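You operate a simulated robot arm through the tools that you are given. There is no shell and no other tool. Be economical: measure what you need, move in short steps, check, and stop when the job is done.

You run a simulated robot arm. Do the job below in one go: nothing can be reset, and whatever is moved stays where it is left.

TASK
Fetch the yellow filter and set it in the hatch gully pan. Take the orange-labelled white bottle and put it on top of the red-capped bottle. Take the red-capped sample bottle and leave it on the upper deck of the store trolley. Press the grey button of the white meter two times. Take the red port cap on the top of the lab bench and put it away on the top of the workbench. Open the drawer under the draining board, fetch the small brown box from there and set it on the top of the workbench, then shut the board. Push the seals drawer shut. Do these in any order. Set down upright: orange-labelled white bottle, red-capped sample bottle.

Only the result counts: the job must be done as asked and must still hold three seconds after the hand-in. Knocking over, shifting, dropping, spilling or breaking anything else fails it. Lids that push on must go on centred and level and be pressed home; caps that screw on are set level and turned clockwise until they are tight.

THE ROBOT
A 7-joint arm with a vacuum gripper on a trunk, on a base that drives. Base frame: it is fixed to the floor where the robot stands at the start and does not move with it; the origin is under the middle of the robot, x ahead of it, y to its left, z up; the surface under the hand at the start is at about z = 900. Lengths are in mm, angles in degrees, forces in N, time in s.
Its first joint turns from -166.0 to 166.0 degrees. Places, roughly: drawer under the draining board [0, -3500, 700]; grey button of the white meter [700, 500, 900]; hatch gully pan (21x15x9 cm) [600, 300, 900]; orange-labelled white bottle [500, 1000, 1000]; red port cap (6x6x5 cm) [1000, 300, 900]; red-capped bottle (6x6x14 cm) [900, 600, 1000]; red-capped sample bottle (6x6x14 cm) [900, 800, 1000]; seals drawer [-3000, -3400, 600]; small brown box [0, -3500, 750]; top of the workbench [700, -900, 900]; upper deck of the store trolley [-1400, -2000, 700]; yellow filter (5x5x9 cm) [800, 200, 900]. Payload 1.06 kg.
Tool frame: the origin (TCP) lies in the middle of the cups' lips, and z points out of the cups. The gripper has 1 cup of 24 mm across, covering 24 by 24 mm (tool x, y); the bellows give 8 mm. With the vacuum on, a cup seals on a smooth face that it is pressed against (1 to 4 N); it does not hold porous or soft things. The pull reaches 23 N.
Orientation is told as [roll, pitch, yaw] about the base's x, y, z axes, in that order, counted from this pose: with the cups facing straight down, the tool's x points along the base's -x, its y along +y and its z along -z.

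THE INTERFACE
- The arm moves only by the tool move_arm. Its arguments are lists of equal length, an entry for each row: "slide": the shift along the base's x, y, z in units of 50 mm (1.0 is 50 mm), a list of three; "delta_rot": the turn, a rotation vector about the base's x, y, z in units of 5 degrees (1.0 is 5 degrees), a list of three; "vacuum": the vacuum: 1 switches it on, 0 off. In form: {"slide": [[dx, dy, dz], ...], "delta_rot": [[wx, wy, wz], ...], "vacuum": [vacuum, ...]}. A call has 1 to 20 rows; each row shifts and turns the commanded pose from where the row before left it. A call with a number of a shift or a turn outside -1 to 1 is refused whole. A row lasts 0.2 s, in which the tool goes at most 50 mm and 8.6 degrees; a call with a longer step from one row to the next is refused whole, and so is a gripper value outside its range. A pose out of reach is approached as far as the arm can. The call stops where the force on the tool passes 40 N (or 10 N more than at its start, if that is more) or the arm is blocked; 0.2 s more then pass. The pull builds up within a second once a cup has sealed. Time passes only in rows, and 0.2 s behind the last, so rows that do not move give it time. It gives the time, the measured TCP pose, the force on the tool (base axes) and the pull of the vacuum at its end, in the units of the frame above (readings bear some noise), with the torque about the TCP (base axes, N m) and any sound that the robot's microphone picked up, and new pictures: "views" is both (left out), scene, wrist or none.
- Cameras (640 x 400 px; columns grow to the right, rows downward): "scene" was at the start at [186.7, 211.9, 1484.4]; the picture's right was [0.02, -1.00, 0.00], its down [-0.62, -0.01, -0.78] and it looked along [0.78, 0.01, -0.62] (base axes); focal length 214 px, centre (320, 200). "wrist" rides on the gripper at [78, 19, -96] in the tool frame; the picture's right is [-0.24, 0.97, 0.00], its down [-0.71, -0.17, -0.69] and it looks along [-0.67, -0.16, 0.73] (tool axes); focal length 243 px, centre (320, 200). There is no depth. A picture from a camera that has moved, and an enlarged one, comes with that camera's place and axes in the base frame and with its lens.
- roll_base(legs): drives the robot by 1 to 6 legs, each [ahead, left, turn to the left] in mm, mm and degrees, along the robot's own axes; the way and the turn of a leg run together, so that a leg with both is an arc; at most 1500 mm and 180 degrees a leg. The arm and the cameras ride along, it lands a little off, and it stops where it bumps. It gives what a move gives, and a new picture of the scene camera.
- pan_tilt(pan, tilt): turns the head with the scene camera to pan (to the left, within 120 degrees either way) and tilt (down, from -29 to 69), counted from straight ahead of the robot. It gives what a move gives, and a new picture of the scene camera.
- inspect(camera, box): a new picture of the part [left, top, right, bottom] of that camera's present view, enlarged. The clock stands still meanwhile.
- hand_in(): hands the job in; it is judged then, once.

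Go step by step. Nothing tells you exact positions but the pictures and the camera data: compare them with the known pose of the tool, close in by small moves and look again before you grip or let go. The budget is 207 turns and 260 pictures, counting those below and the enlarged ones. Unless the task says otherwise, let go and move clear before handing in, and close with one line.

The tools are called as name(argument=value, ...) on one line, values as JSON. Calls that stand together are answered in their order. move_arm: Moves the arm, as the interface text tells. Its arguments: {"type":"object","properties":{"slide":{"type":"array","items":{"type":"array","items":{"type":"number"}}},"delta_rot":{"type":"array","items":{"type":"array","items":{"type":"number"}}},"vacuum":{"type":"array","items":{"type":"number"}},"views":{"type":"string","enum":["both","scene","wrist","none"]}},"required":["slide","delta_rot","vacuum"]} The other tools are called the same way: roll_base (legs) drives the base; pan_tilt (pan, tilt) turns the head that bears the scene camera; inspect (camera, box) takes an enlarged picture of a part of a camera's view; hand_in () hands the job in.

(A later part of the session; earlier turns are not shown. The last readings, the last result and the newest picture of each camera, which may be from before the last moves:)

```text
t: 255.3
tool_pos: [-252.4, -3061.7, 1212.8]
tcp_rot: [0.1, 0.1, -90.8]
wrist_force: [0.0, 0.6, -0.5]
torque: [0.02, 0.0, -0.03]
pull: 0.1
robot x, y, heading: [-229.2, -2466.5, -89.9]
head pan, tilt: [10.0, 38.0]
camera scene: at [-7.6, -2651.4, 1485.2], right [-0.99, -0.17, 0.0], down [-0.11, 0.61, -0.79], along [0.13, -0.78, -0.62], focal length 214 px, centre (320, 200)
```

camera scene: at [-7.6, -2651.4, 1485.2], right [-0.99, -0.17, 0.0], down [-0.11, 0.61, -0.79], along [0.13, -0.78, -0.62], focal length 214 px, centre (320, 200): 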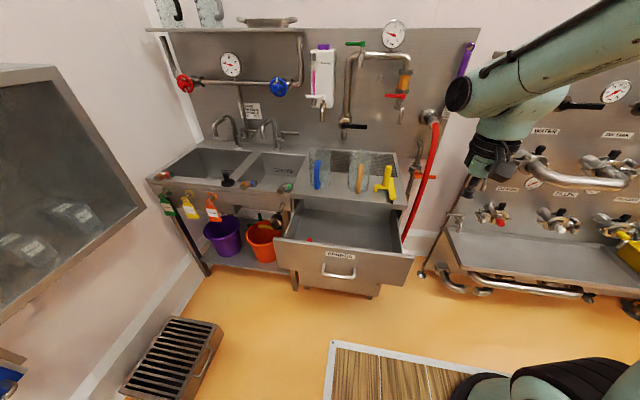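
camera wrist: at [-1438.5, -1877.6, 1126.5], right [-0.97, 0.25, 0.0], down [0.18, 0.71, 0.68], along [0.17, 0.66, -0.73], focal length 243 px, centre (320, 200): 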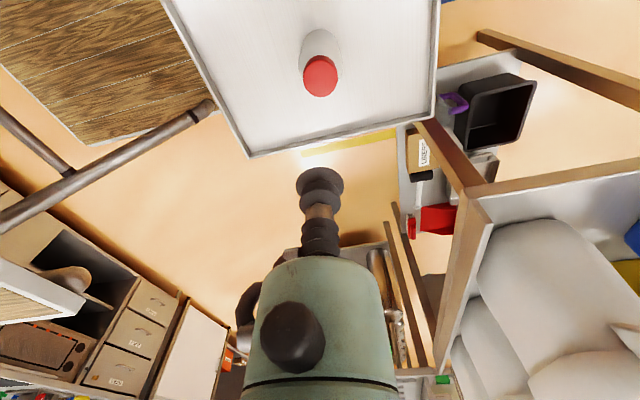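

I'll bring the tool in front of the drawer and turn it horizontal again.

move_arm(slide=[[0.4, -0.07, -0.11], [0.4, -0.07, -0.11], [0.4, -0.07, -0.11], [0.4, -0.07, -0.11], [0.4, -0.07, -0.11], [0.4, -0.07, -0.11], [0.4, -0.07, -0.11], [0.4, -0.07, -0.11], [0.4, -0.07, -0.11], [0.4, -0.07, -0.11], [0.4, -0.07, -0.11], [0.4, -0.07, -0.11], [0.4, -0.07, -0.11], [0.4, -0.07, -0.11], [0.4, -0.07, -0.11], [0.4, -0.07, -0.11], [0.4, -0.07, -0.11], [0.4, -0.07, -0.11], [0, 0, 0]], delta_rot=[[-1, 0, 0], [-1, 0, 0], [-1, 0, 0], [-1, 0, 0], [-1, 0, 0], [-1, 0, 0], [-1, 0, 0], [-1, 0, 0], [-1, 0, 0], [-1, 0, 0], [-1, 0, 0], [-1, 0, 0], [-1, 0, 0], [-1, 0, 0], [-1, 0, 0], [-1, 0, 0], [-1, 0, 0], [-1, 0, 0], [0, 0, 0]], vacuum=[0, 0, 0, 0, 0, 0, 0, 0, 0, 0, 0, 0, 0, 0, 0, 0, 0, 0, 0], views="none")

move_arm(slide=[[0, 0, -0.9], [0, 0, -0.9], [0, 0, -0.9], [0, 0, -0.9], [0, 0, -0.9], [0, 0, -0.9], [0, 0, -0.9], [0, 0, -0.7], [0, 0, 0]], delta_rot=[[0, 0, 0], [0, 0, 0], [0, 0, 0], [0, 0, 0], [0, 0, 0], [0, 0, 0], [0, 0, 0], [0, 0, 0], [0, 0, 0]], vacuum=[0, 0, 0, 0, 0, 0, 0, 0, 0])

```text
t: 257.6
tool_pos: [-49.8, -3099.7, 1166.6]
tcp_rot: [17.1, -43.7, -103.7]
wrist_force: [-0.3, 1.1, -0.3]
torque: [-0.03, 0.0, -0.01]
pull: 0.0
out of reach, approached as far as the arm can: row 7
robot x, y, heading: [-234.6, -2466.2, -90.0]
head pan, tilt: [10.0, 38.0]
stopped in row 11: the arm was blocked; the commanded pose is now the measured one
```

```text
t: 259.6
tool_pos: [-50.6, -3099.7, 818.8]
tcp_rot: [16.3, -44.3, -103.1]
wrist_force: [1.0, 0.4, -0.3]
torque: [0.0, 0.01, -0.01]
pull: 0.1
robot x, y, heading: [-231.7, -2467.3, -90.2]
head pan, tilt: [10.0, 38.0]
camera scene: at [-7.4, -2651.8, 1485.2], right [-0.99, -0.17, 0.0], down [-0.11, 0.61, -0.79], along [0.14, -0.78, -0.62], focal length 214 px, centre (320, 200)
camera wrist: at [-30.6, -2977.0, 833.1], right [0.91, -0.19, 0.36], down [-0.37, 0.0, 0.93], along [-0.18, -0.98, -0.07], focal length 243 px, centre (320, 200)
```

scene: 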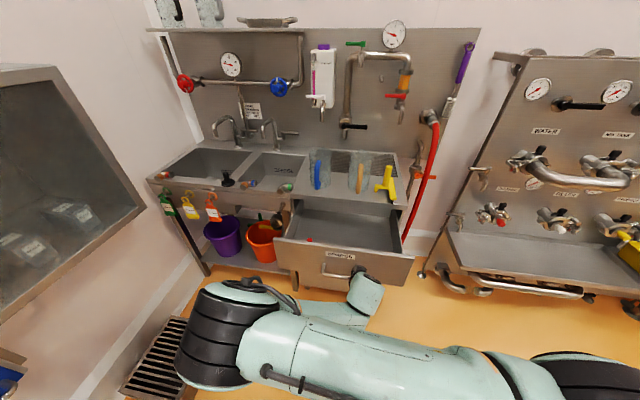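
wrist: 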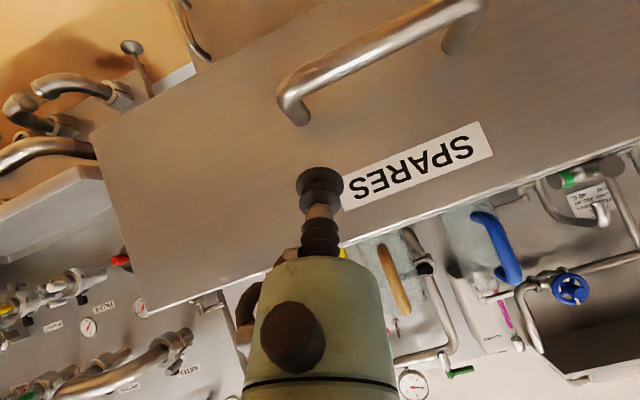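

The tilt stopped halfway at about 45°, but the cup now faces the drawer front above the handle. I'll push gently in this pose and watch the force.

move_arm(slide=[[0, -0.5, 0], [0, -0.4, 0], [0, -0.2, 0], [0, -0.1, 0], [0, -0.1, 0], [0, -0.1, 0], [0, 0, 0]], delta_rot=[[0, 0, 0], [0, 0, 0], [0, 0, 0], [0, 0, 0], [0, 0, 0], [0, 0, 0], [0, 0, 0]], vacuum=[0, 0, 0, 0, 0, 0, 0])

```text
t: 261.2
tool_pos: [-48.4, -3169.4, 816.7]
tcp_rot: [16.2, -44.3, -103.0]
wrist_force: [0.4, 0.3, -1.0]
torque: [-0.01, 0.05, 0.01]
pull: 0.0
robot x, y, heading: [-233.5, -2466.0, -90.0]
head pan, tilt: [10.0, 38.0]
camera scene: at [-7.3, -2651.3, 1485.2], right [-0.99, -0.17, 0.0], down [-0.11, 0.61, -0.79], along [0.14, -0.78, -0.62], focal length 214 px, centre (320, 200)
camera wrist: at [-28.0, -3046.8, 831.1], right [0.91, -0.19, 0.36], down [-0.36, 0.0, 0.93], along [-0.18, -0.98, -0.07], focal length 243 px, centre (320, 200)
```

scene: 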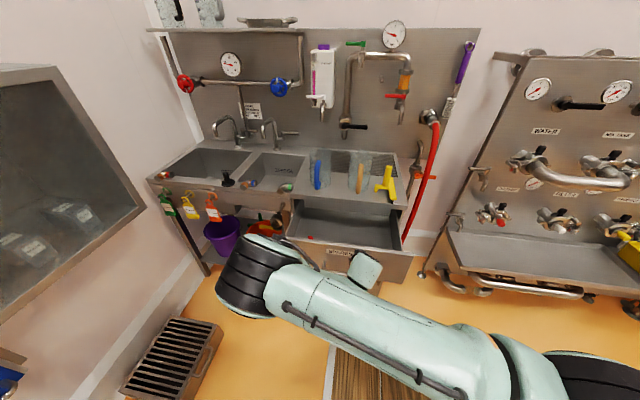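
wrist: 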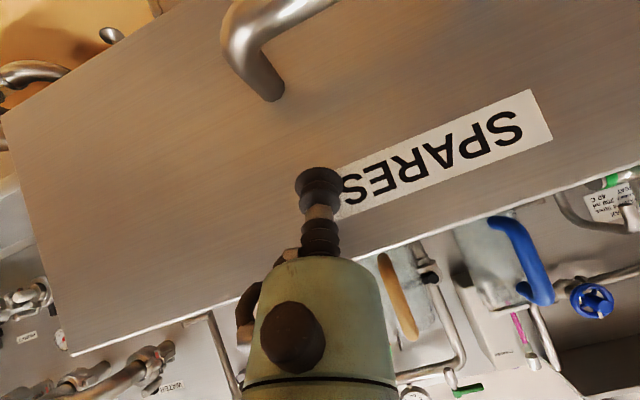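

The drawer seems to be moving with almost no force. I'll keep pushing in small steps.

move_arm(slide=[[0, -0.2, 0], [0, -0.2, 0], [0, -0.2, 0], [0, -0.2, 0], [0, -0.2, 0], [0, -0.2, 0], [0, 0, 0]], delta_rot=[[0, 0, 0], [0, 0, 0], [0, 0, 0], [0, 0, 0], [0, 0, 0], [0, 0, 0], [0, 0, 0]], vacuum=[0, 0, 0, 0, 0, 0, 0])

```text
t: 262.8
tool_pos: [-49.1, -3228.5, 816.3]
tcp_rot: [16.1, -44.3, -103.0]
wrist_force: [0.7, -0.8, 0.2]
torque: [-0.01, 0.03, 0.01]
pull: 0.1
robot x, y, heading: [-233.3, -2467.7, -90.0]
head pan, tilt: [10.0, 38.0]
camera scene: at [-7.4, -2651.3, 1485.2], right [-0.99, -0.17, 0.0], down [-0.11, 0.61, -0.79], along [0.14, -0.78, -0.62], focal length 214 px, centre (320, 200)
camera wrist: at [-28.7, -3105.9, 831.0], right [0.91, -0.19, 0.36], down [-0.36, 0.0, 0.93], along [-0.18, -0.98, -0.07], focal length 243 px, centre (320, 200)
```

scene: 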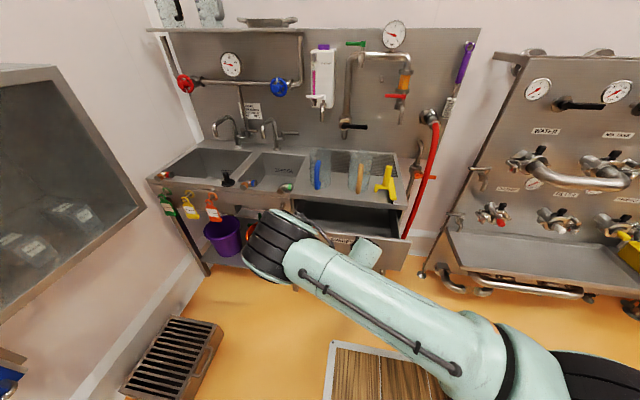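
wrist: 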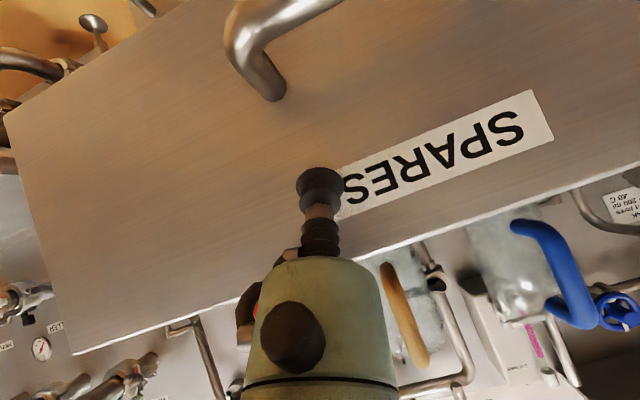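

The elbow has swung low to the left and is getting close to the sink. I'll back off, undo the tilt and approach with the earlier arm posture.

move_arm(slide=[[0, 0.5, 0], [0, 0.8, 0], [0, 0.8, 0], [0, 0.5, 0.5], [0, 0, 0.9], [0, 0, 0.9], [0, 0, 0.9], [0, 0, 0.9], [0, 0, 0.9], [0, 0, 0.9], [0, 0, 0.9], [0, 0, 0]], delta_rot=[[0, 0, 0], [0, 0, 0], [0, 0, 0], [0, 0, 0], [0, 0, 0], [0, 0, 0], [0, 0, 0], [0, 0, 0], [0, 0, 0], [0, 0, 0], [0, 0, 0], [0, 0, 0]], vacuum=[0, 0, 0, 0, 0, 0, 0, 0, 0, 0, 0, 0], views="scene")

```text
t: 265.2
tool_pos: [-145.6, -3147.9, 1135.3]
tcp_rot: [14.9, -45.0, -116.4]
wrist_force: [-0.6, -0.3, 1.0]
torque: [-0.01, -0.03, 0.03]
pull: 0.0
robot x, y, heading: [-234.6, -2465.7, -90.2]
head pan, tilt: [10.0, 38.0]
stopped in row 11: the arm was blocked; the commanded pose is now the measured one
camera scene: at [-20.8, -2657.7, 1501.4], right [-1.0, -0.02, 0.0], down [-0.01, 0.46, -0.89], along [0.01, -0.89, -0.46], focal length 214 px, centre (320, 200)
```

scene: 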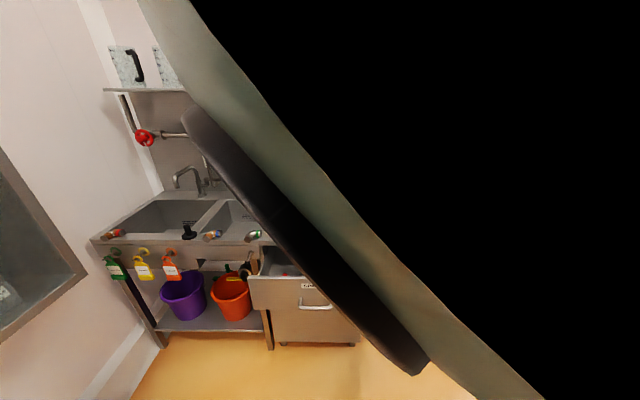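

The arm's elbow is touching the robot's own camera head. I'll move the tool forward and down first, then undo the tilt.

move_arm(slide=[[0.1, -0.2, -0.5], [0.1, -0.2, -0.6], [0, -0.2, -0.6], [0, -0.2, -0.6], [0, 0, 0]], delta_rot=[[0, 0, 0], [0, 0, 0], [0, 0, 0], [0, 0, 0], [0, 0, 0]], vacuum=[0, 0, 0, 0, 0], views="scene")

```text
t: 266.4
tool_pos: [-133.4, -3184.8, 1018.8]
tcp_rot: [15.7, -44.6, -116.2]
wrist_force: [-0.9, 0.4, -0.3]
torque: [0.0, 0.05, 0.01]
pull: 0.0
robot x, y, heading: [-236.3, -2469.5, -90.2]
head pan, tilt: [10.0, 38.0]
camera scene: at [-7.4, -2651.4, 1485.2], right [-0.99, -0.17, 0.0], down [-0.11, 0.61, -0.79], along [0.14, -0.78, -0.62], focal length 214 px, centre (320, 200)
```

scene: 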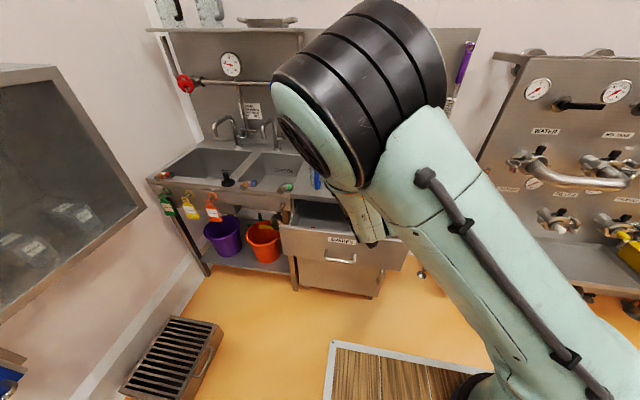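

Clear of the head now. I'll extend forward and undo the tilt.

move_arm(slide=[[-0.2, -0.2, 0.1], [-0.2, -0.2, 0.1], [-0.2, -0.2, 0.1], [-0.2, -0.2, 0.1], [-0.2, -0.2, 0.1], [-0.2, -0.2, 0.1]], delta_rot=[[0.783, 0.059, 0.318], [0.783, 0.059, 0.318], [0.783, 0.059, 0.318], [0.783, 0.059, 0.318], [0.783, 0.059, 0.318], [0.783, 0.059, 0.318]], vacuum=[0, 0, 0, 0, 0, 0], views="scene")

```text
t: 267.8
tool_pos: [-188.2, -3244.2, 1052.6]
tcp_rot: [5.0, -22.8, -100.7]
wrist_force: [0.2, -0.2, 0.0]
torque: [0.04, -0.01, 0.01]
pull: 0.1
robot x, y, heading: [-231.7, -2464.7, -90.0]
head pan, tilt: [10.0, 38.0]
camera scene: at [-7.2, -2651.2, 1485.2], right [-0.98, -0.17, 0.0], down [-0.11, 0.61, -0.79], along [0.14, -0.78, -0.62], focal length 214 px, centre (320, 200)
```

scene: 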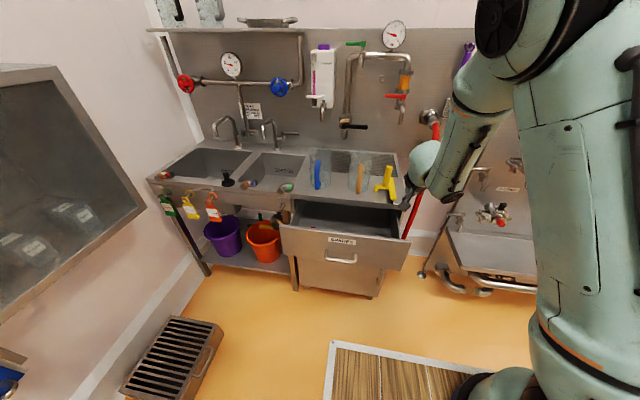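

The arm is back in its normal posture. I'll finish straightening and then tilt farther out, where there is more room.

move_arm(slide=[[0.3, 0, 0.16], [0.3, 0, 0.16], [0.3, 0, 0.16], [0.3, 0, 0.16], [0.3, 0, 0.16], [0.3, 0, 0.16], [0, 0, 0]], delta_rot=[[0.783, 0.059, 0.318], [0.783, 0.059, 0.318], [0.783, 0.059, 0.318], [0.783, 0.059, 0.318], [0.783, 0.059, 0.318], [0.783, 0.059, 0.318], [0, 0, 0]], vacuum=[0, 0, 0, 0, 0, 0, 0], views="none")

move_arm(slide=[[0.1, 0, 0], [0.1, 0, 0], [0.1, 0, 0], [0.1, 0, 0], [0.1, 0, 0], [0.1, 0, 0], [0.1, 0, 0], [0.1, 0, 0], [0.1, 0, 0], [0.1, 0, 0]], delta_rot=[[-1, 0, 0], [-1, 0, 0], [-1, 0, 0], [-1, 0, 0], [-1, 0, 0], [-1, 0, 0], [-1, 0, 0], [-1, 0, 0], [-1, 0, 0], [-1, 0, 0]], vacuum=[0, 0, 0, 0, 0, 0, 0, 0, 0, 0], views="scene")

```text
t: 269.4
tool_pos: [-98.8, -3244.3, 1098.7]
tcp_rot: [1.0, 0.5, -90.0]
wrist_force: [0.4, -0.7, 0.1]
torque: [-0.01, -0.04, 0.01]
pull: 0.0
robot x, y, heading: [-235.9, -2467.0, -90.1]
head pan, tilt: [10.0, 38.0]
```

```text
t: 271.6
tool_pos: [-51.2, -3246.4, 1100.3]
tcp_rot: [0.9, -49.6, -90.0]
wrist_force: [0.8, 0.0, 0.2]
torque: [-0.01, -0.01, 0.05]
pull: 0.0
robot x, y, heading: [-234.6, -2466.7, -90.2]
head pan, tilt: [10.0, 38.0]
camera scene: at [-7.6, -2651.5, 1485.2], right [-0.99, -0.17, 0.0], down [-0.11, 0.61, -0.79], along [0.14, -0.78, -0.62], focal length 214 px, centre (320, 200)
```

scene: 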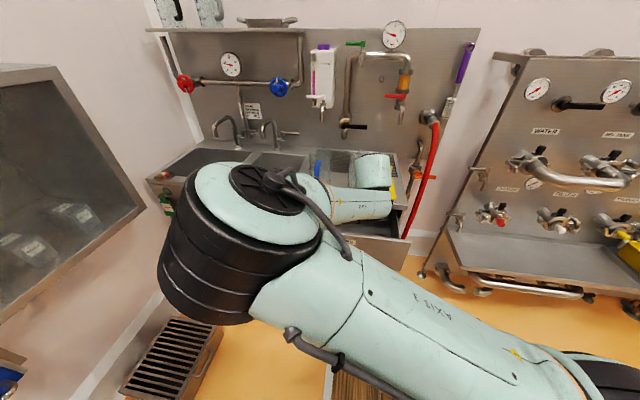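

The elbow swings left again. I'll undo this and repeat the exact sequence that worked before, starting from the earlier arm position.

move_arm(slide=[[-0.1, 0, 0], [-0.1, 0, 0], [-0.1, 0, 0], [-0.1, 0, 0], [-0.1, 0, 0], [-0.1, 0, 0], [-0.1, 0, 0], [-0.1, 0, 0], [-0.1, 0, 0], [-0.1, 0, 0]], delta_rot=[[1, 0, 0], [1, 0, 0], [1, 0, 0], [1, 0, 0], [1, 0, 0], [1, 0, 0], [1, 0, 0], [1, 0, 0], [1, 0, 0], [1, 0, 0]], vacuum=[0, 0, 0, 0, 0, 0, 0, 0, 0, 0], views="none")

move_arm(slide=[[0, 0.75, 0.45], [0, 0.75, 0.45], [0, 0.75, 0.45], [0, 0.75, 0.45], [0, 0.75, 0.45], [0, 0.6, 0.4], [0, 0, 0]], delta_rot=[[0, 0, 0], [0, 0, 0], [0, 0, 0], [0, 0, 0], [0, 0, 0], [0, 0, 0], [0, 0, 0]], vacuum=[0, 0, 0, 0, 0, 0, 0], views="scene")

```text
t: 273.8
tool_pos: [-95.3, -3247.9, 1100.8]
tcp_rot: [0.8, 0.6, -90.0]
wrist_force: [-0.4, 0.0, 1.0]
torque: [0.01, 0.0, 0.0]
pull: 0.1
out of reach, approached as far as the arm can: row 4
robot x, y, heading: [-230.7, -2466.8, -90.1]
head pan, tilt: [10.0, 38.0]
```

```text
t: 275.4
tool_pos: [-112.4, -3041.3, 1231.8]
tcp_rot: [-0.2, 0.3, -93.4]
wrist_force: [0.7, -0.9, 0.5]
torque: [0.03, 0.01, -0.01]
pull: 0.0
robot x, y, heading: [-232.1, -2467.3, -90.3]
head pan, tilt: [10.0, 38.0]
camera scene: at [-2.3, -2648.4, 1480.6], right [-0.97, -0.24, 0.0], down [-0.16, 0.64, -0.75], along [0.18, -0.73, -0.66], focal length 214 px, centre (320, 200)
```

scene: 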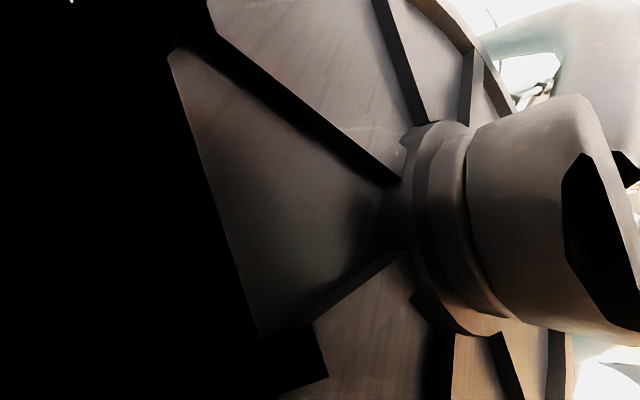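

The elbow is against the head again. I'll go forward and to the right to bring it back to the normal posture.

move_arm(slide=[[0, -0.75, -0.45], [0, -0.75, -0.45], [0, -0.75, -0.45], [0, -0.75, -0.45], [-0.6, -0.5, -0.3], [-0.8, 0, 0], [-0.8, 0, 0], [0, 0, 0]], delta_rot=[[0, 0, 0.2], [0, 0, 0.2], [0, 0, 0.2], [0, 0, 0.1], [0, 0, 0], [0, 0, 0], [0, 0, 0], [0, 0, 0]], vacuum=[0, 0, 0, 0, 0, 0, 0, 0], views="scene")

```text
t: 277.2
tool_pos: [-201.8, -3205.9, 1127.3]
tcp_rot: [0.9, 0.5, -86.4]
wrist_force: [0.5, 0.1, 0.3]
torque: [-0.02, -0.02, 0.03]
pull: 0.0
robot x, y, heading: [-234.7, -2468.2, -89.9]
head pan, tilt: [10.0, 38.0]
camera scene: at [-7.4, -2651.5, 1485.2], right [-0.99, -0.17, 0.0], down [-0.11, 0.61, -0.79], along [0.14, -0.78, -0.62], focal length 214 px, centre (320, 200)
```

scene: 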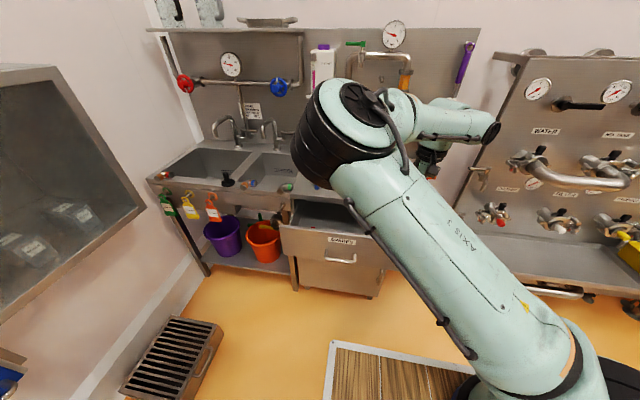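

I'll drive back a bit so the arm can work stretched out, which keeps the elbow away from both the head and the sink.

roll_base(legs=[[-180, 0, 0]])

move_arm(slide=[[0.2, -0.7, 0], [0.2, -0.7, 0], [0.2, -0.7, 0], [0.2, -0.7, 0], [0.2, 0, 0], [0, 0, 0]], delta_rot=[[0, 0, -0.2], [0, 0, -0.2], [0, 0, -0.2], [0, 0, -0.1], [0, 0, 0], [0, 0, 0]], vacuum=[0, 0, 0, 0, 0, 0], views="scene")

```text
t: 278.7
tool_pos: [-200.0, -3024.7, 1127.0]
tcp_rot: [1.0, 0.4, -86.4]
wrist_force: [-0.6, -0.6, -0.3]
torque: [-0.01, 0.0, -0.01]
pull: 0.0
robot x, y, heading: [-234.1, -2285.1, -89.9]
head pan, tilt: [10.0, 38.0]
camera scene: at [-6.3, -2469.5, 1485.3], right [-0.98, -0.17, 0.0], down [-0.11, 0.61, -0.79], along [0.14, -0.78, -0.62], focal length 214 px, centre (320, 200)
```

scene: 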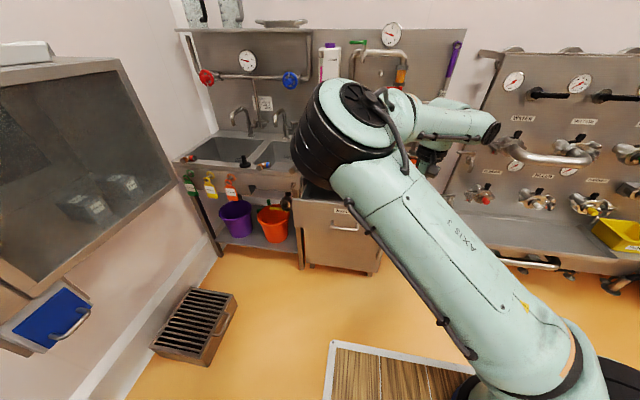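

```text
t: 280.1
tool_pos: [-149.1, -3165.7, 1126.9]
tcp_rot: [0.9, 0.5, -89.7]
wrist_force: [-0.2, 0.6, 0.5]
torque: [0.03, -0.02, 0.0]
pull: 0.1
robot x, y, heading: [-233.1, -2286.8, -89.8]
head pan, tilt: [10.0, 38.0]
camera scene: at [-6.2, -2469.5, 1485.3], right [-0.98, -0.17, 0.0], down [-0.11, 0.61, -0.79], along [0.14, -0.78, -0.62], focal length 214 px, centre (320, 200)
```

scene: 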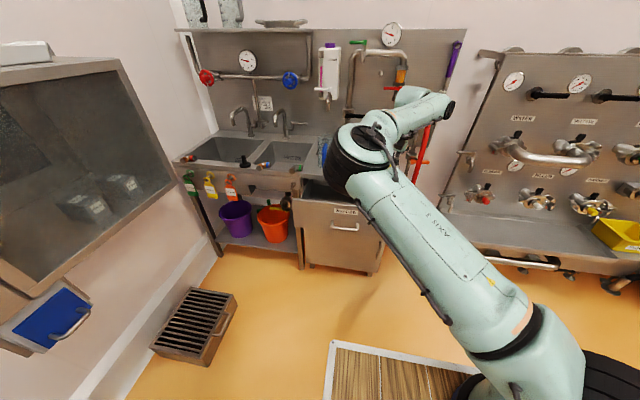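

Now I tilt the tool toward the drawer while lowering, in two stages.

move_arm(slide=[[0, 0, -0.3], [0, 0, -0.3], [0, 0, -0.3], [0, 0, -0.3], [0, 0, -0.3], [0, 0, -0.3], [0, 0, -0.3], [0, 0, -0.3], [0, 0, -0.3], [0, 0, -0.3]], delta_rot=[[-1, 0, 0], [-1, 0, 0], [-1, 0, 0], [-1, 0, 0], [-1, 0, 0], [-1, 0, 0], [-1, 0, 0], [-1, 0, 0], [-1, 0, 0], [-1, 0, 0]], vacuum=[0, 0, 0, 0, 0, 0, 0, 0, 0, 0], views="both")

```text
t: 282.3
tool_pos: [-150.5, -3164.1, 975.0]
tcp_rot: [0.6, -49.6, -89.6]
wrist_force: [0.8, 0.5, 0.5]
torque: [0.01, -0.02, -0.01]
pull: 0.1
robot x, y, heading: [-234.0, -2286.1, -90.0]
head pan, tilt: [10.0, 38.0]
camera scene: at [-6.3, -2469.4, 1485.3], right [-0.98, -0.17, 0.0], down [-0.11, 0.61, -0.79], along [0.14, -0.78, -0.62], focal length 214 px, centre (320, 200)
camera wrist: at [-131.9, -3039.6, 977.8], right [0.97, -0.14, 0.19], down [-0.18, 0.06, 0.98], along [-0.15, -0.99, 0.03], focal length 243 px, centre (320, 200)
```

scene: 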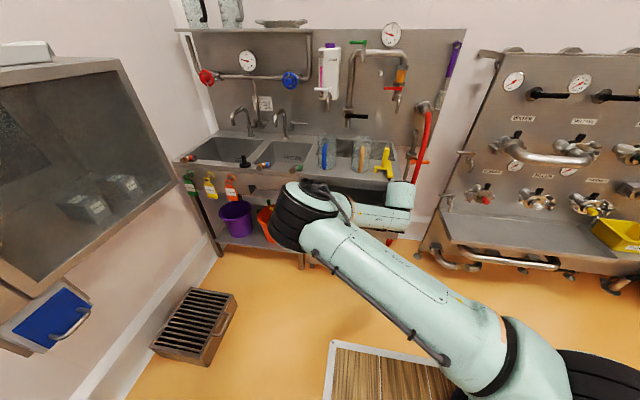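
wrist: 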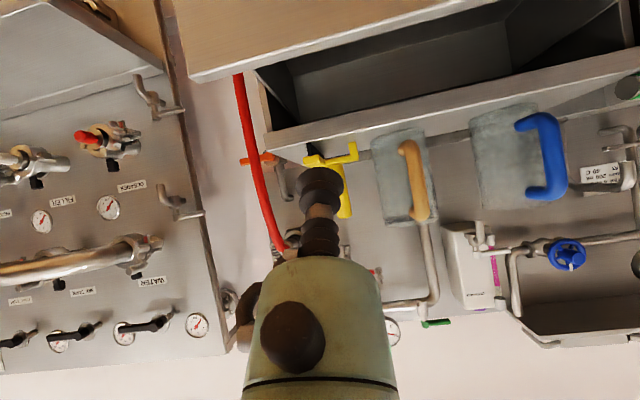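

move_arm(slide=[[0, 0, -0.5], [0, 0, -0.5], [0, 0, -0.5], [0, 0, -0.5], [0, 0, -0.5], [0, 0, -0.5], [0, 0, -0.5], [0, 0, 0]], delta_rot=[[-1, 0, 0], [-1, 0, 0], [-1, 0, 0], [-1, 0, 0], [-0.5, 0, 0], [0, 0, 0], [0, 0, 0], [0, 0, 0]], vacuum=[0, 0, 0, 0, 0, 0, 0, 0], views="both")

```text
t: 284.1
tool_pos: [-147.2, -3164.4, 835.7]
tcp_rot: [0.1, -72.0, -89.2]
wrist_force: [-0.3, 0.2, 0.3]
torque: [0.0, 0.03, 0.01]
pull: 0.0
out of reach, approached as far as the arm can: row 6, 7
robot x, y, heading: [-234.8, -2283.4, -89.9]
head pan, tilt: [10.0, 38.0]
camera scene: at [-6.1, -2469.5, 1485.3], right [-0.98, -0.17, 0.0], down [-0.11, 0.61, -0.79], along [0.14, -0.78, -0.62], focal length 214 px, centre (320, 200)
camera wrist: at [-129.7, -3049.0, 791.6], right [0.97, -0.06, 0.22], down [-0.18, 0.43, 0.89], along [-0.15, -0.9, 0.41], focal length 243 px, centre (320, 200)
```

scene: 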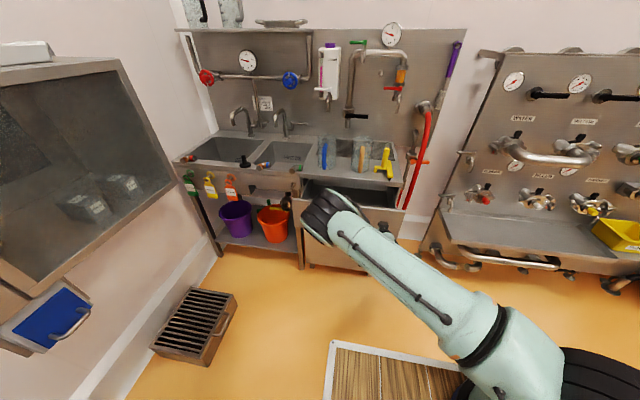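
wrist: 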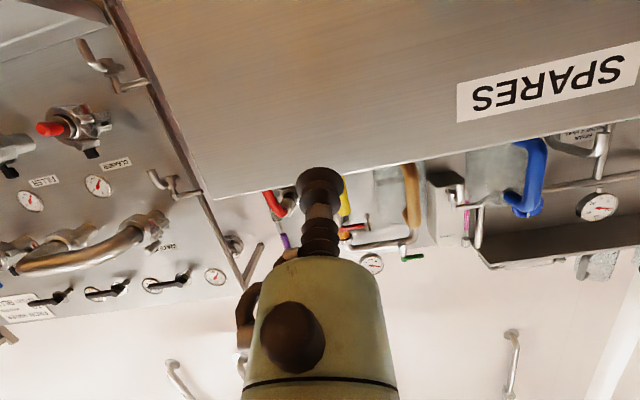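

Slightly too high. I'll retract a little and lower to about z = 790.

move_arm(slide=[[0, 0.5, 0], [0, 0.5, -0.1], [0, 0, -0.3], [0, 0, -0.3], [0, 0, 0]], delta_rot=[[0.5, 0, 0], [0.5, 0, 0], [0.5, 0, 0], [0, 0, 0], [0, 0, 0]], vacuum=[0, 0, 0, 0, 0], views="both")

```text
t: 285.3
tool_pos: [-149.2, -3115.8, 819.3]
tcp_rot: [0.5, -64.6, -89.5]
wrist_force: [-0.4, -0.1, 0.0]
torque: [0.02, 0.02, 0.04]
pull: 0.1
out of reach, approached as far as the arm can: row 4
robot x, y, heading: [-234.4, -2287.7, -90.0]
head pan, tilt: [10.0, 38.0]
camera scene: at [-6.1, -2469.5, 1485.3], right [-0.98, -0.17, 0.0], down [-0.11, 0.61, -0.79], along [0.14, -0.78, -0.62], focal length 214 px, centre (320, 200)
camera wrist: at [-131.3, -2995.6, 789.6], right [0.97, -0.09, 0.22], down [-0.18, 0.31, 0.93], along [-0.15, -0.95, 0.29], focal length 243 px, centre (320, 200)
```

scene: 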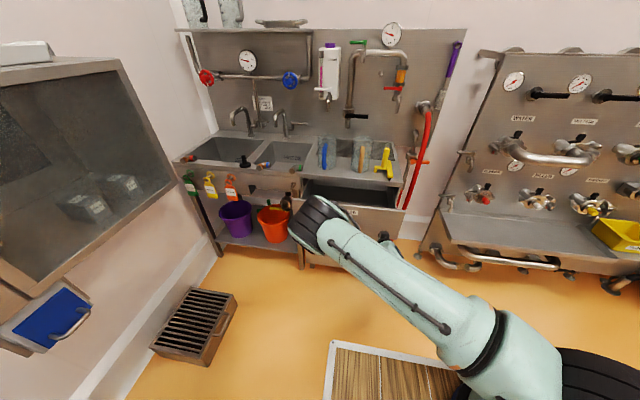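
wrist: 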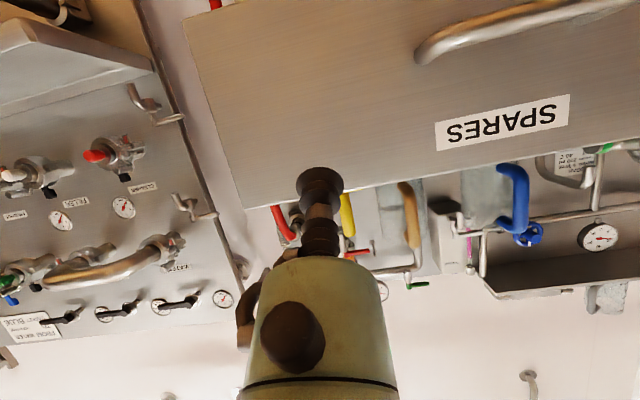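

I'll reduce the tilt to about 45°, which lets the cup go lower.

move_arm(slide=[[0, 0, 0], [0, 0, 0], [0, 0, -0.2], [0, 0, -0.2], [0, 0, -0.2], [0, 0, 0]], delta_rot=[[1, 0, 0], [1, 0, 0], [1, 0, 0], [1, 0, 0], [0, 0, 0], [0, 0, 0]], vacuum=[0, 0, 0, 0, 0, 0], views="both")

```text
t: 286.7
tool_pos: [-148.6, -3118.6, 788.5]
tcp_rot: [0.7, -44.6, -89.8]
wrist_force: [-0.9, -0.2, -0.3]
torque: [-0.02, -0.02, 0.02]
pull: 0.0
robot x, y, heading: [-233.4, -2286.4, -89.8]
head pan, tilt: [10.0, 38.0]
camera scene: at [-6.1, -2469.5, 1485.3], right [-0.98, -0.17, 0.0], down [-0.11, 0.61, -0.79], along [0.14, -0.78, -0.62], focal length 214 px, centre (320, 200)
camera wrist: at [-130.7, -2994.7, 801.0], right [0.97, -0.15, 0.17], down [-0.18, -0.03, 0.98], along [-0.15, -0.99, -0.05], focal length 243 px, centre (320, 200)
```

scene: 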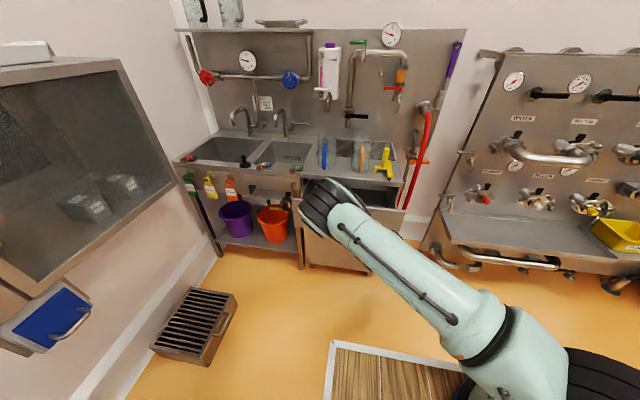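
wrist: 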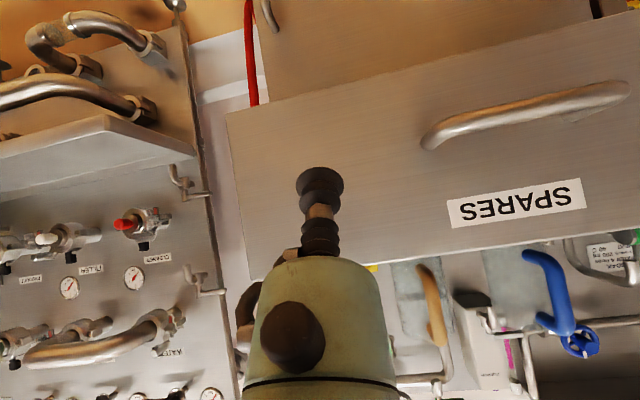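

The cup faces the drawer front well now. I'll push by driving the base ahead in small legs.

roll_base(legs=[[150, 0, 0]])

```text
t: 288.0
tool_pos: [-151.7, -3268.7, 787.8]
tcp_rot: [0.7, -44.5, -90.0]
wrist_force: [0.4, -0.3, 0.3]
torque: [0.02, -0.02, 0.02]
pull: 0.1
robot x, y, heading: [-229.0, -2432.2, -90.3]
head pan, tilt: [10.0, 38.0]
camera scene: at [-8.4, -2621.6, 1485.2], right [-0.98, -0.17, 0.0], down [-0.11, 0.61, -0.79], along [0.14, -0.78, -0.62], focal length 214 px, centre (320, 200)
```

scene: 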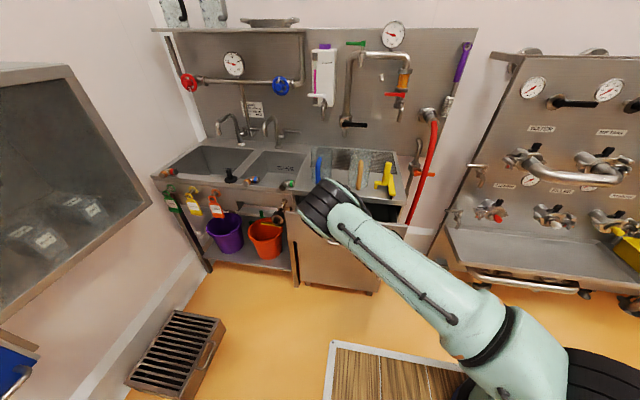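

roll_base(legs=[[100, 0, 0.3]])

inspect(camera="wrist", box=[0, 0, 640, 400])

```text
t: 289.2
tool_pos: [-146.3, -3370.2, 787.8]
tcp_rot: [0.7, -44.5, -89.5]
wrist_force: [0.3, 0.9, 0.2]
torque: [0.0, -0.02, -0.03]
pull: 0.0
robot x, y, heading: [-233.1, -2538.1, -89.7]
head pan, tilt: [10.0, 38.0]
camera scene: at [-7.0, -2721.3, 1485.2], right [-0.98, -0.18, 0.0], down [-0.11, 0.61, -0.79], along [0.14, -0.78, -0.62], focal length 214 px, centre (320, 200)
```

scene: 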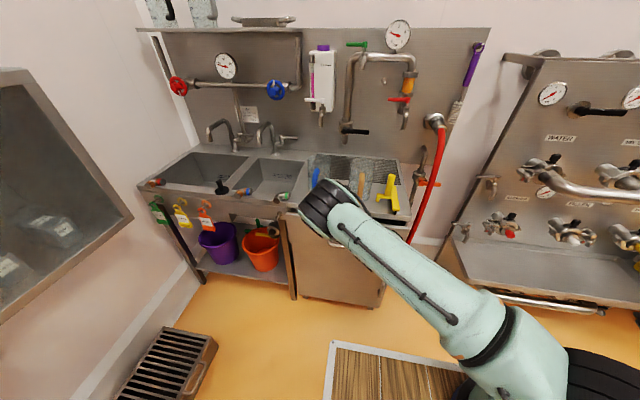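

```text
1.00 times, centred on (320, 200) of wrist (not enlarged: the box is as wide or as high as the picture)
camera zoom: at [-128.3, -3246.7, 800.6], right [0.97, -0.15, 0.17], down [-0.18, -0.03, 0.98], along [-0.14, -0.99, -0.05], focal length 243 px, centre (320, 200)
```

zoom: 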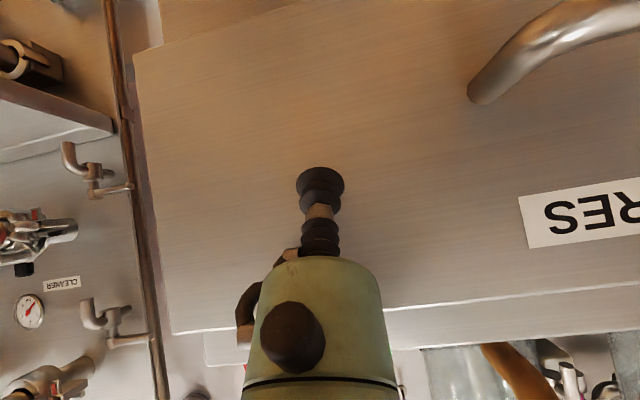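

Nearly closed. I'll finish the push with the arm in small steps.

move_arm(slide=[[0, -0.15, 0], [0, -0.15, 0], [0, -0.15, 0], [0, -0.15, 0], [0, -0.1, 0], [0, 0, 0]], delta_rot=[[0, 0, 0], [0, 0, 0], [0, 0, 0], [0, 0, 0], [0, 0, 0], [0, 0, 0]], vacuum=[0, 0, 0, 0, 0, 0], views="both")

```text
t: 290.6
tool_pos: [-145.2, -3405.7, 788.2]
tcp_rot: [0.7, -44.5, -89.5]
wrist_force: [-0.1, -0.2, -0.7]
torque: [0.0, -0.03, 0.01]
pull: 0.0
robot x, y, heading: [-233.0, -2539.9, -89.7]
head pan, tilt: [10.0, 38.0]
camera scene: at [-7.0, -2721.2, 1485.2], right [-0.98, -0.18, 0.0], down [-0.11, 0.61, -0.79], along [0.14, -0.78, -0.62], focal length 214 px, centre (320, 200)
camera wrist: at [-127.8, -3282.1, 801.4], right [0.97, -0.15, 0.17], down [-0.18, -0.03, 0.98], along [-0.14, -0.99, -0.05], focal length 243 px, centre (320, 200)
```

scene: 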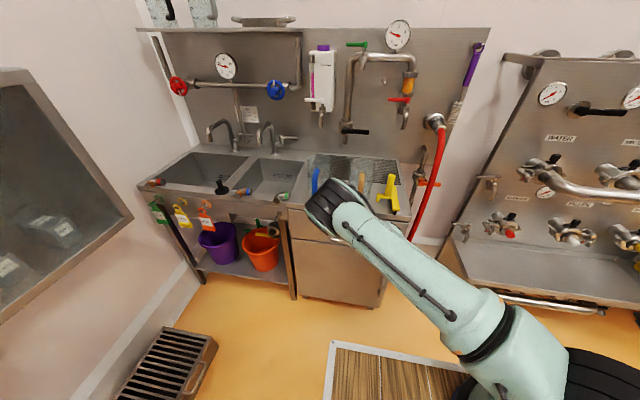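
wrist: 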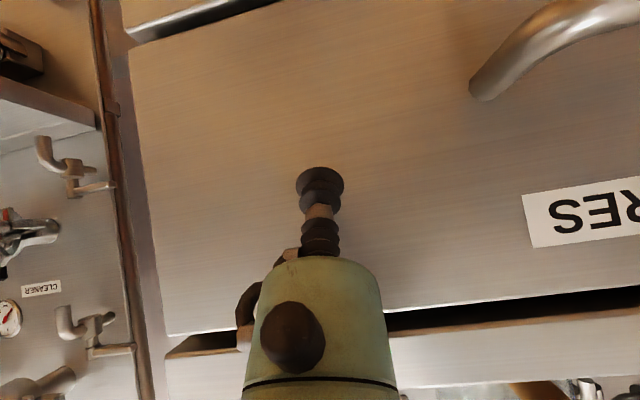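

move_arm(slide=[[0, -0.1, 0], [0, -0.1, 0], [0, -0.1, 0], [0, 0, 0]], delta_rot=[[0, 0, 0], [0, 0, 0], [0, 0, 0], [0, 0, 0]], vacuum=[0, 0, 0, 0], views="both")

```text
t: 291.4
tool_pos: [-146.7, -3413.9, 787.2]
tcp_rot: [0.6, -44.1, -89.6]
wrist_force: [-0.2, 17.2, 5.5]
torque: [-0.22, 0.05, 0.0]
pull: 0.0
robot x, y, heading: [-232.5, -2538.7, -89.5]
head pan, tilt: [10.0, 38.0]
stopped in row 3: the force on the tool passed its limit at 48 N (the readings are from after the stop); the commanded pose is now the measured one
camera scene: at [-7.0, -2719.9, 1485.3], right [-0.98, -0.18, 0.0], down [-0.11, 0.61, -0.79], along [0.14, -0.78, -0.62], focal length 214 px, centre (320, 200)
camera wrist: at [-128.7, -3290.3, 799.5], right [0.97, -0.15, 0.17], down [-0.18, -0.03, 0.98], along [-0.15, -0.99, -0.06], focal length 243 px, centre (320, 200)
```

scene: 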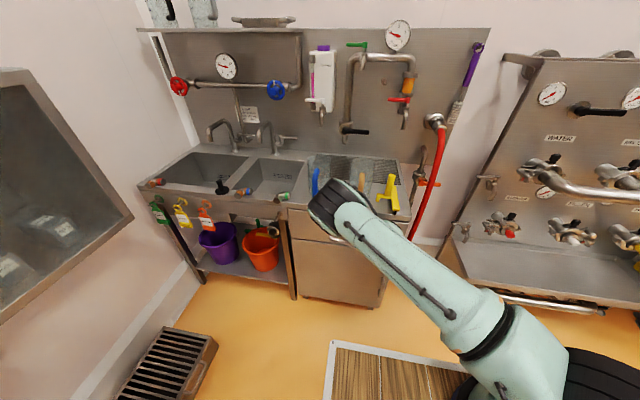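
wrist: 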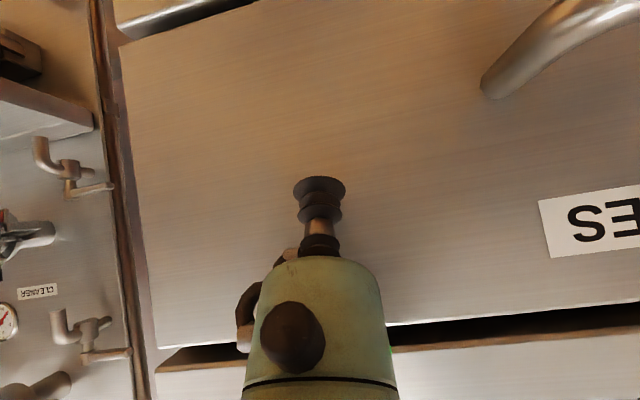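

Closed against its stop. I'll back off and check.

roll_base(legs=[[-250, 0, 0]])

pan_tilt(pan=0, tilt=25)

pan_tilt(pan=-60, tilt=25)

```text
t: 293.2
tool_pos: [-155.6, -3168.2, 786.6]
tcp_rot: [0.5, -44.2, -90.2]
wrist_force: [0.3, 0.2, 0.1]
torque: [-0.01, 0.03, -0.01]
pull: 0.0
robot x, y, heading: [-235.4, -2285.1, -90.4]
head pan, tilt: [10.0, 38.0]
camera scene: at [-7.7, -2475.9, 1485.3], right [-0.99, -0.17, 0.0], down [-0.1, 0.61, -0.79], along [0.13, -0.78, -0.62], focal length 214 px, centre (320, 200)
```

scene: 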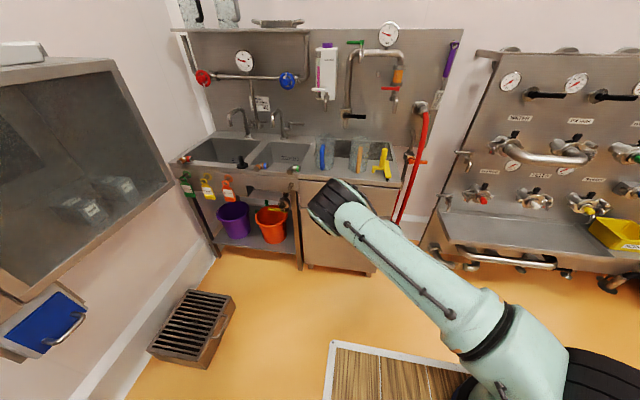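

```text
t: 293.9
tool_pos: [-157.5, -3168.0, 786.0]
tcp_rot: [0.6, -44.2, -90.2]
wrist_force: [-0.6, 0.6, -0.2]
torque: [-0.02, -0.02, -0.01]
pull: 0.0
robot x, y, heading: [-232.0, -2292.2, -90.6]
head pan, tilt: [0.0, 25.0]
camera scene: at [-22.6, -2482.9, 1505.6], right [-1.0, 0.01, 0.0], down [0.0, 0.42, -0.91], along [-0.01, -0.91, -0.42], focal length 214 px, centre (320, 200)
```

scene: 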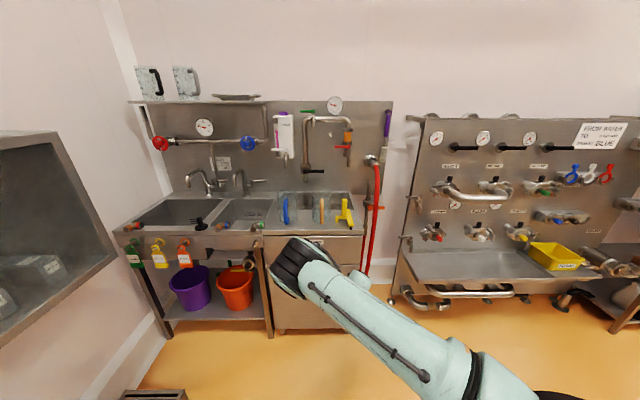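

```text
t: 295.2
tool_pos: [-157.7, -3168.4, 786.7]
tcp_rot: [0.6, -44.2, -90.2]
wrist_force: [-0.2, 0.2, 0.4]
torque: [0.0, -0.01, 0.0]
pull: 0.0
robot x, y, heading: [-234.7, -2288.8, -90.7]
head pan, tilt: [-60.0, 25.0]
camera scene: at [-102.0, -2436.2, 1505.7], right [-0.49, 0.87, 0.0], down [0.37, 0.21, -0.91], along [-0.79, -0.45, -0.42], focal length 214 px, centre (320, 200)
```

scene: 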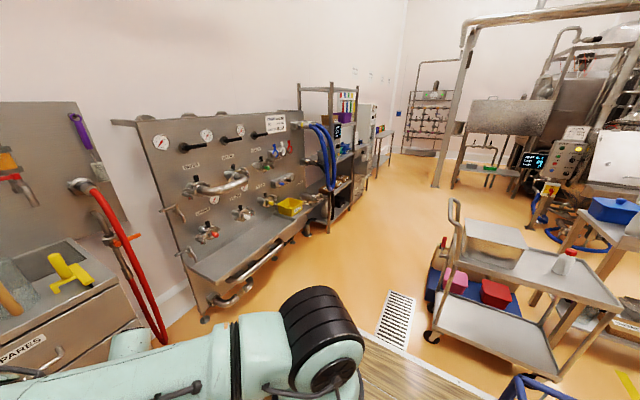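

The SPARES drawer is shut. Now to the seals drawer: I raise the tool a little, turn right and pass between the trolley and the wall units.

move_arm(slide=[[0, 0, 0.8], [0, 0, 0.8], [0, 0, 0.8], [0, 0, 0.8], [0, 0, 0]], delta_rot=[[0.8, 0, 0], [0.8, 0, 0], [0.8, 0, 0], [0.8, 0, 0], [0, 0, 0]], vacuum=[0, 0, 0, 0, 0], views="none")

roll_base(legs=[[0, 0, -89.4], [0, 440, 0]])

pan_tilt(pan=15, tilt=25)

```text
t: 296.4
tool_pos: [-160.5, -3168.7, 947.5]
tcp_rot: [0.6, -28.2, -90.3]
wrist_force: [0.9, -0.3, 0.0]
torque: [0.02, -0.01, 0.03]
pull: 0.0
robot x, y, heading: [-232.1, -2290.6, -90.7]
head pan, tilt: [-60.0, 25.0]
```

```text
t: 302.9
tool_pos: [-1129.2, -2772.8, 946.8]
tcp_rot: [0.6, -28.2, 177.9]
wrist_force: [0.3, 0.3, 0.1]
torque: [0.01, -0.01, -0.01]
pull: 0.0
robot x, y, heading: [-251.2, -2725.3, 177.7]
head pan, tilt: [-60.0, 25.0]
camera scene: at [-399.3, -2851.1, 1505.5], right [0.89, 0.47, 0.0], down [0.2, -0.37, -0.91], along [-0.42, 0.8, -0.42], focal length 214 px, centre (320, 200)
```

scene: 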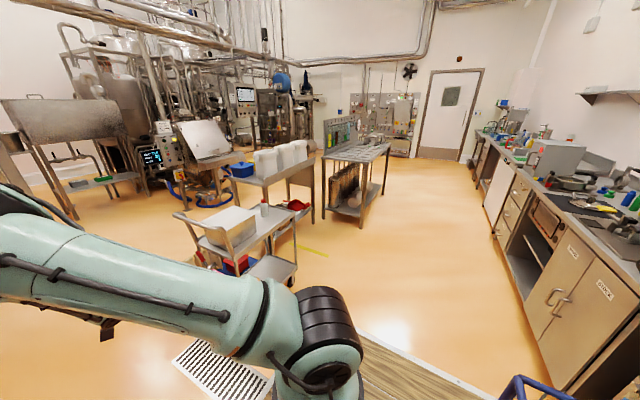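

```text
t: 304.4
tool_pos: [-1128.5, -2773.0, 946.7]
tcp_rot: [0.6, -28.2, 178.0]
wrist_force: [-0.3, -1.5, 0.4]
torque: [-0.07, 0.0, -0.01]
pull: 0.1
robot x, y, heading: [-247.8, -2724.3, 177.6]
head pan, tilt: [15.0, 25.0]
camera scene: at [-446.3, -2952.9, 1505.5], right [-0.22, 0.98, 0.0], down [0.41, 0.09, -0.91], along [-0.88, -0.2, -0.42], focal length 214 px, centre (320, 200)
```

scene: 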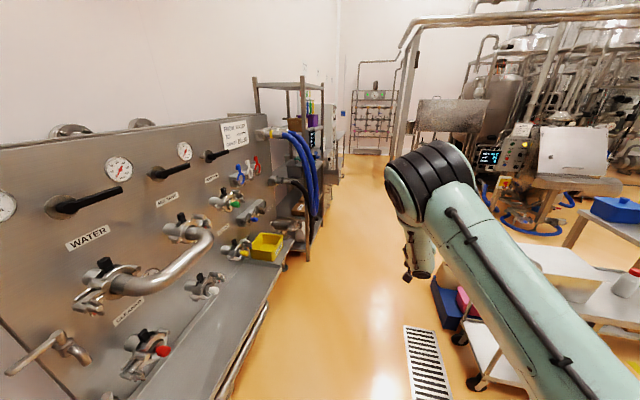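

The corridor is clear. I'll drive ahead past the trolley.

roll_base(legs=[[0, 20, 2.3], [1400, 0, 0]])

pan_tilt(pan=35, tilt=30)

```text
t: 312.0
tool_pos: [-2567.7, -2792.9, 946.4]
tcp_rot: [0.6, -28.2, 179.0]
wrist_force: [1.1, 0.5, -0.2]
torque: [-0.03, -0.02, 0.0]
pull: 0.0
robot x, y, heading: [-1686.8, -2735.3, 178.7]
head pan, tilt: [15.0, 25.0]
camera scene: at [-1881.7, -2961.8, 1505.5], right [-0.24, 0.97, 0.0], down [0.41, 0.1, -0.91], along [-0.88, -0.22, -0.42], focal length 214 px, centre (320, 200)
```

scene: 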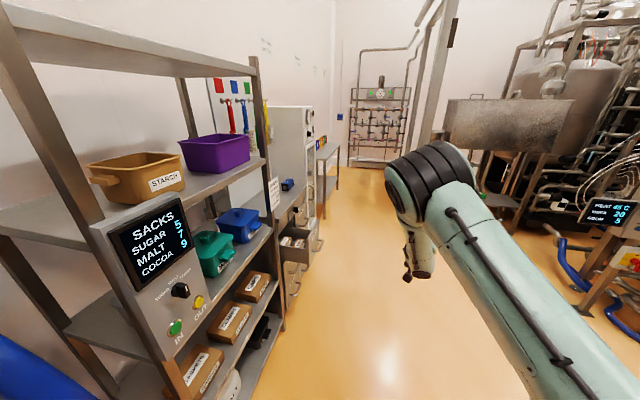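

```text
t: 312.8
tool_pos: [-2568.5, -2793.1, 946.5]
tcp_rot: [0.7, -28.2, 179.0]
wrist_force: [-0.1, -0.4, 0.3]
torque: [0.02, 0.0, 0.04]
pull: 0.0
robot x, y, heading: [-1688.9, -2730.9, 178.8]
head pan, tilt: [35.0, 30.0]
camera scene: at [-1867.4, -2990.1, 1497.6], right [-0.55, 0.83, 0.0], down [0.42, 0.28, -0.87], along [-0.72, -0.48, -0.5], focal length 214 px, centre (320, 200)
```

scene: 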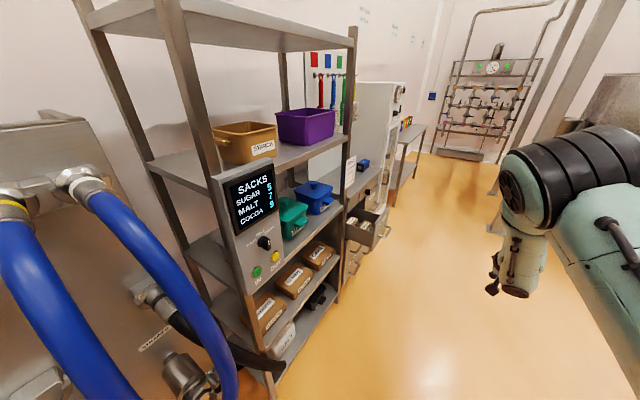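

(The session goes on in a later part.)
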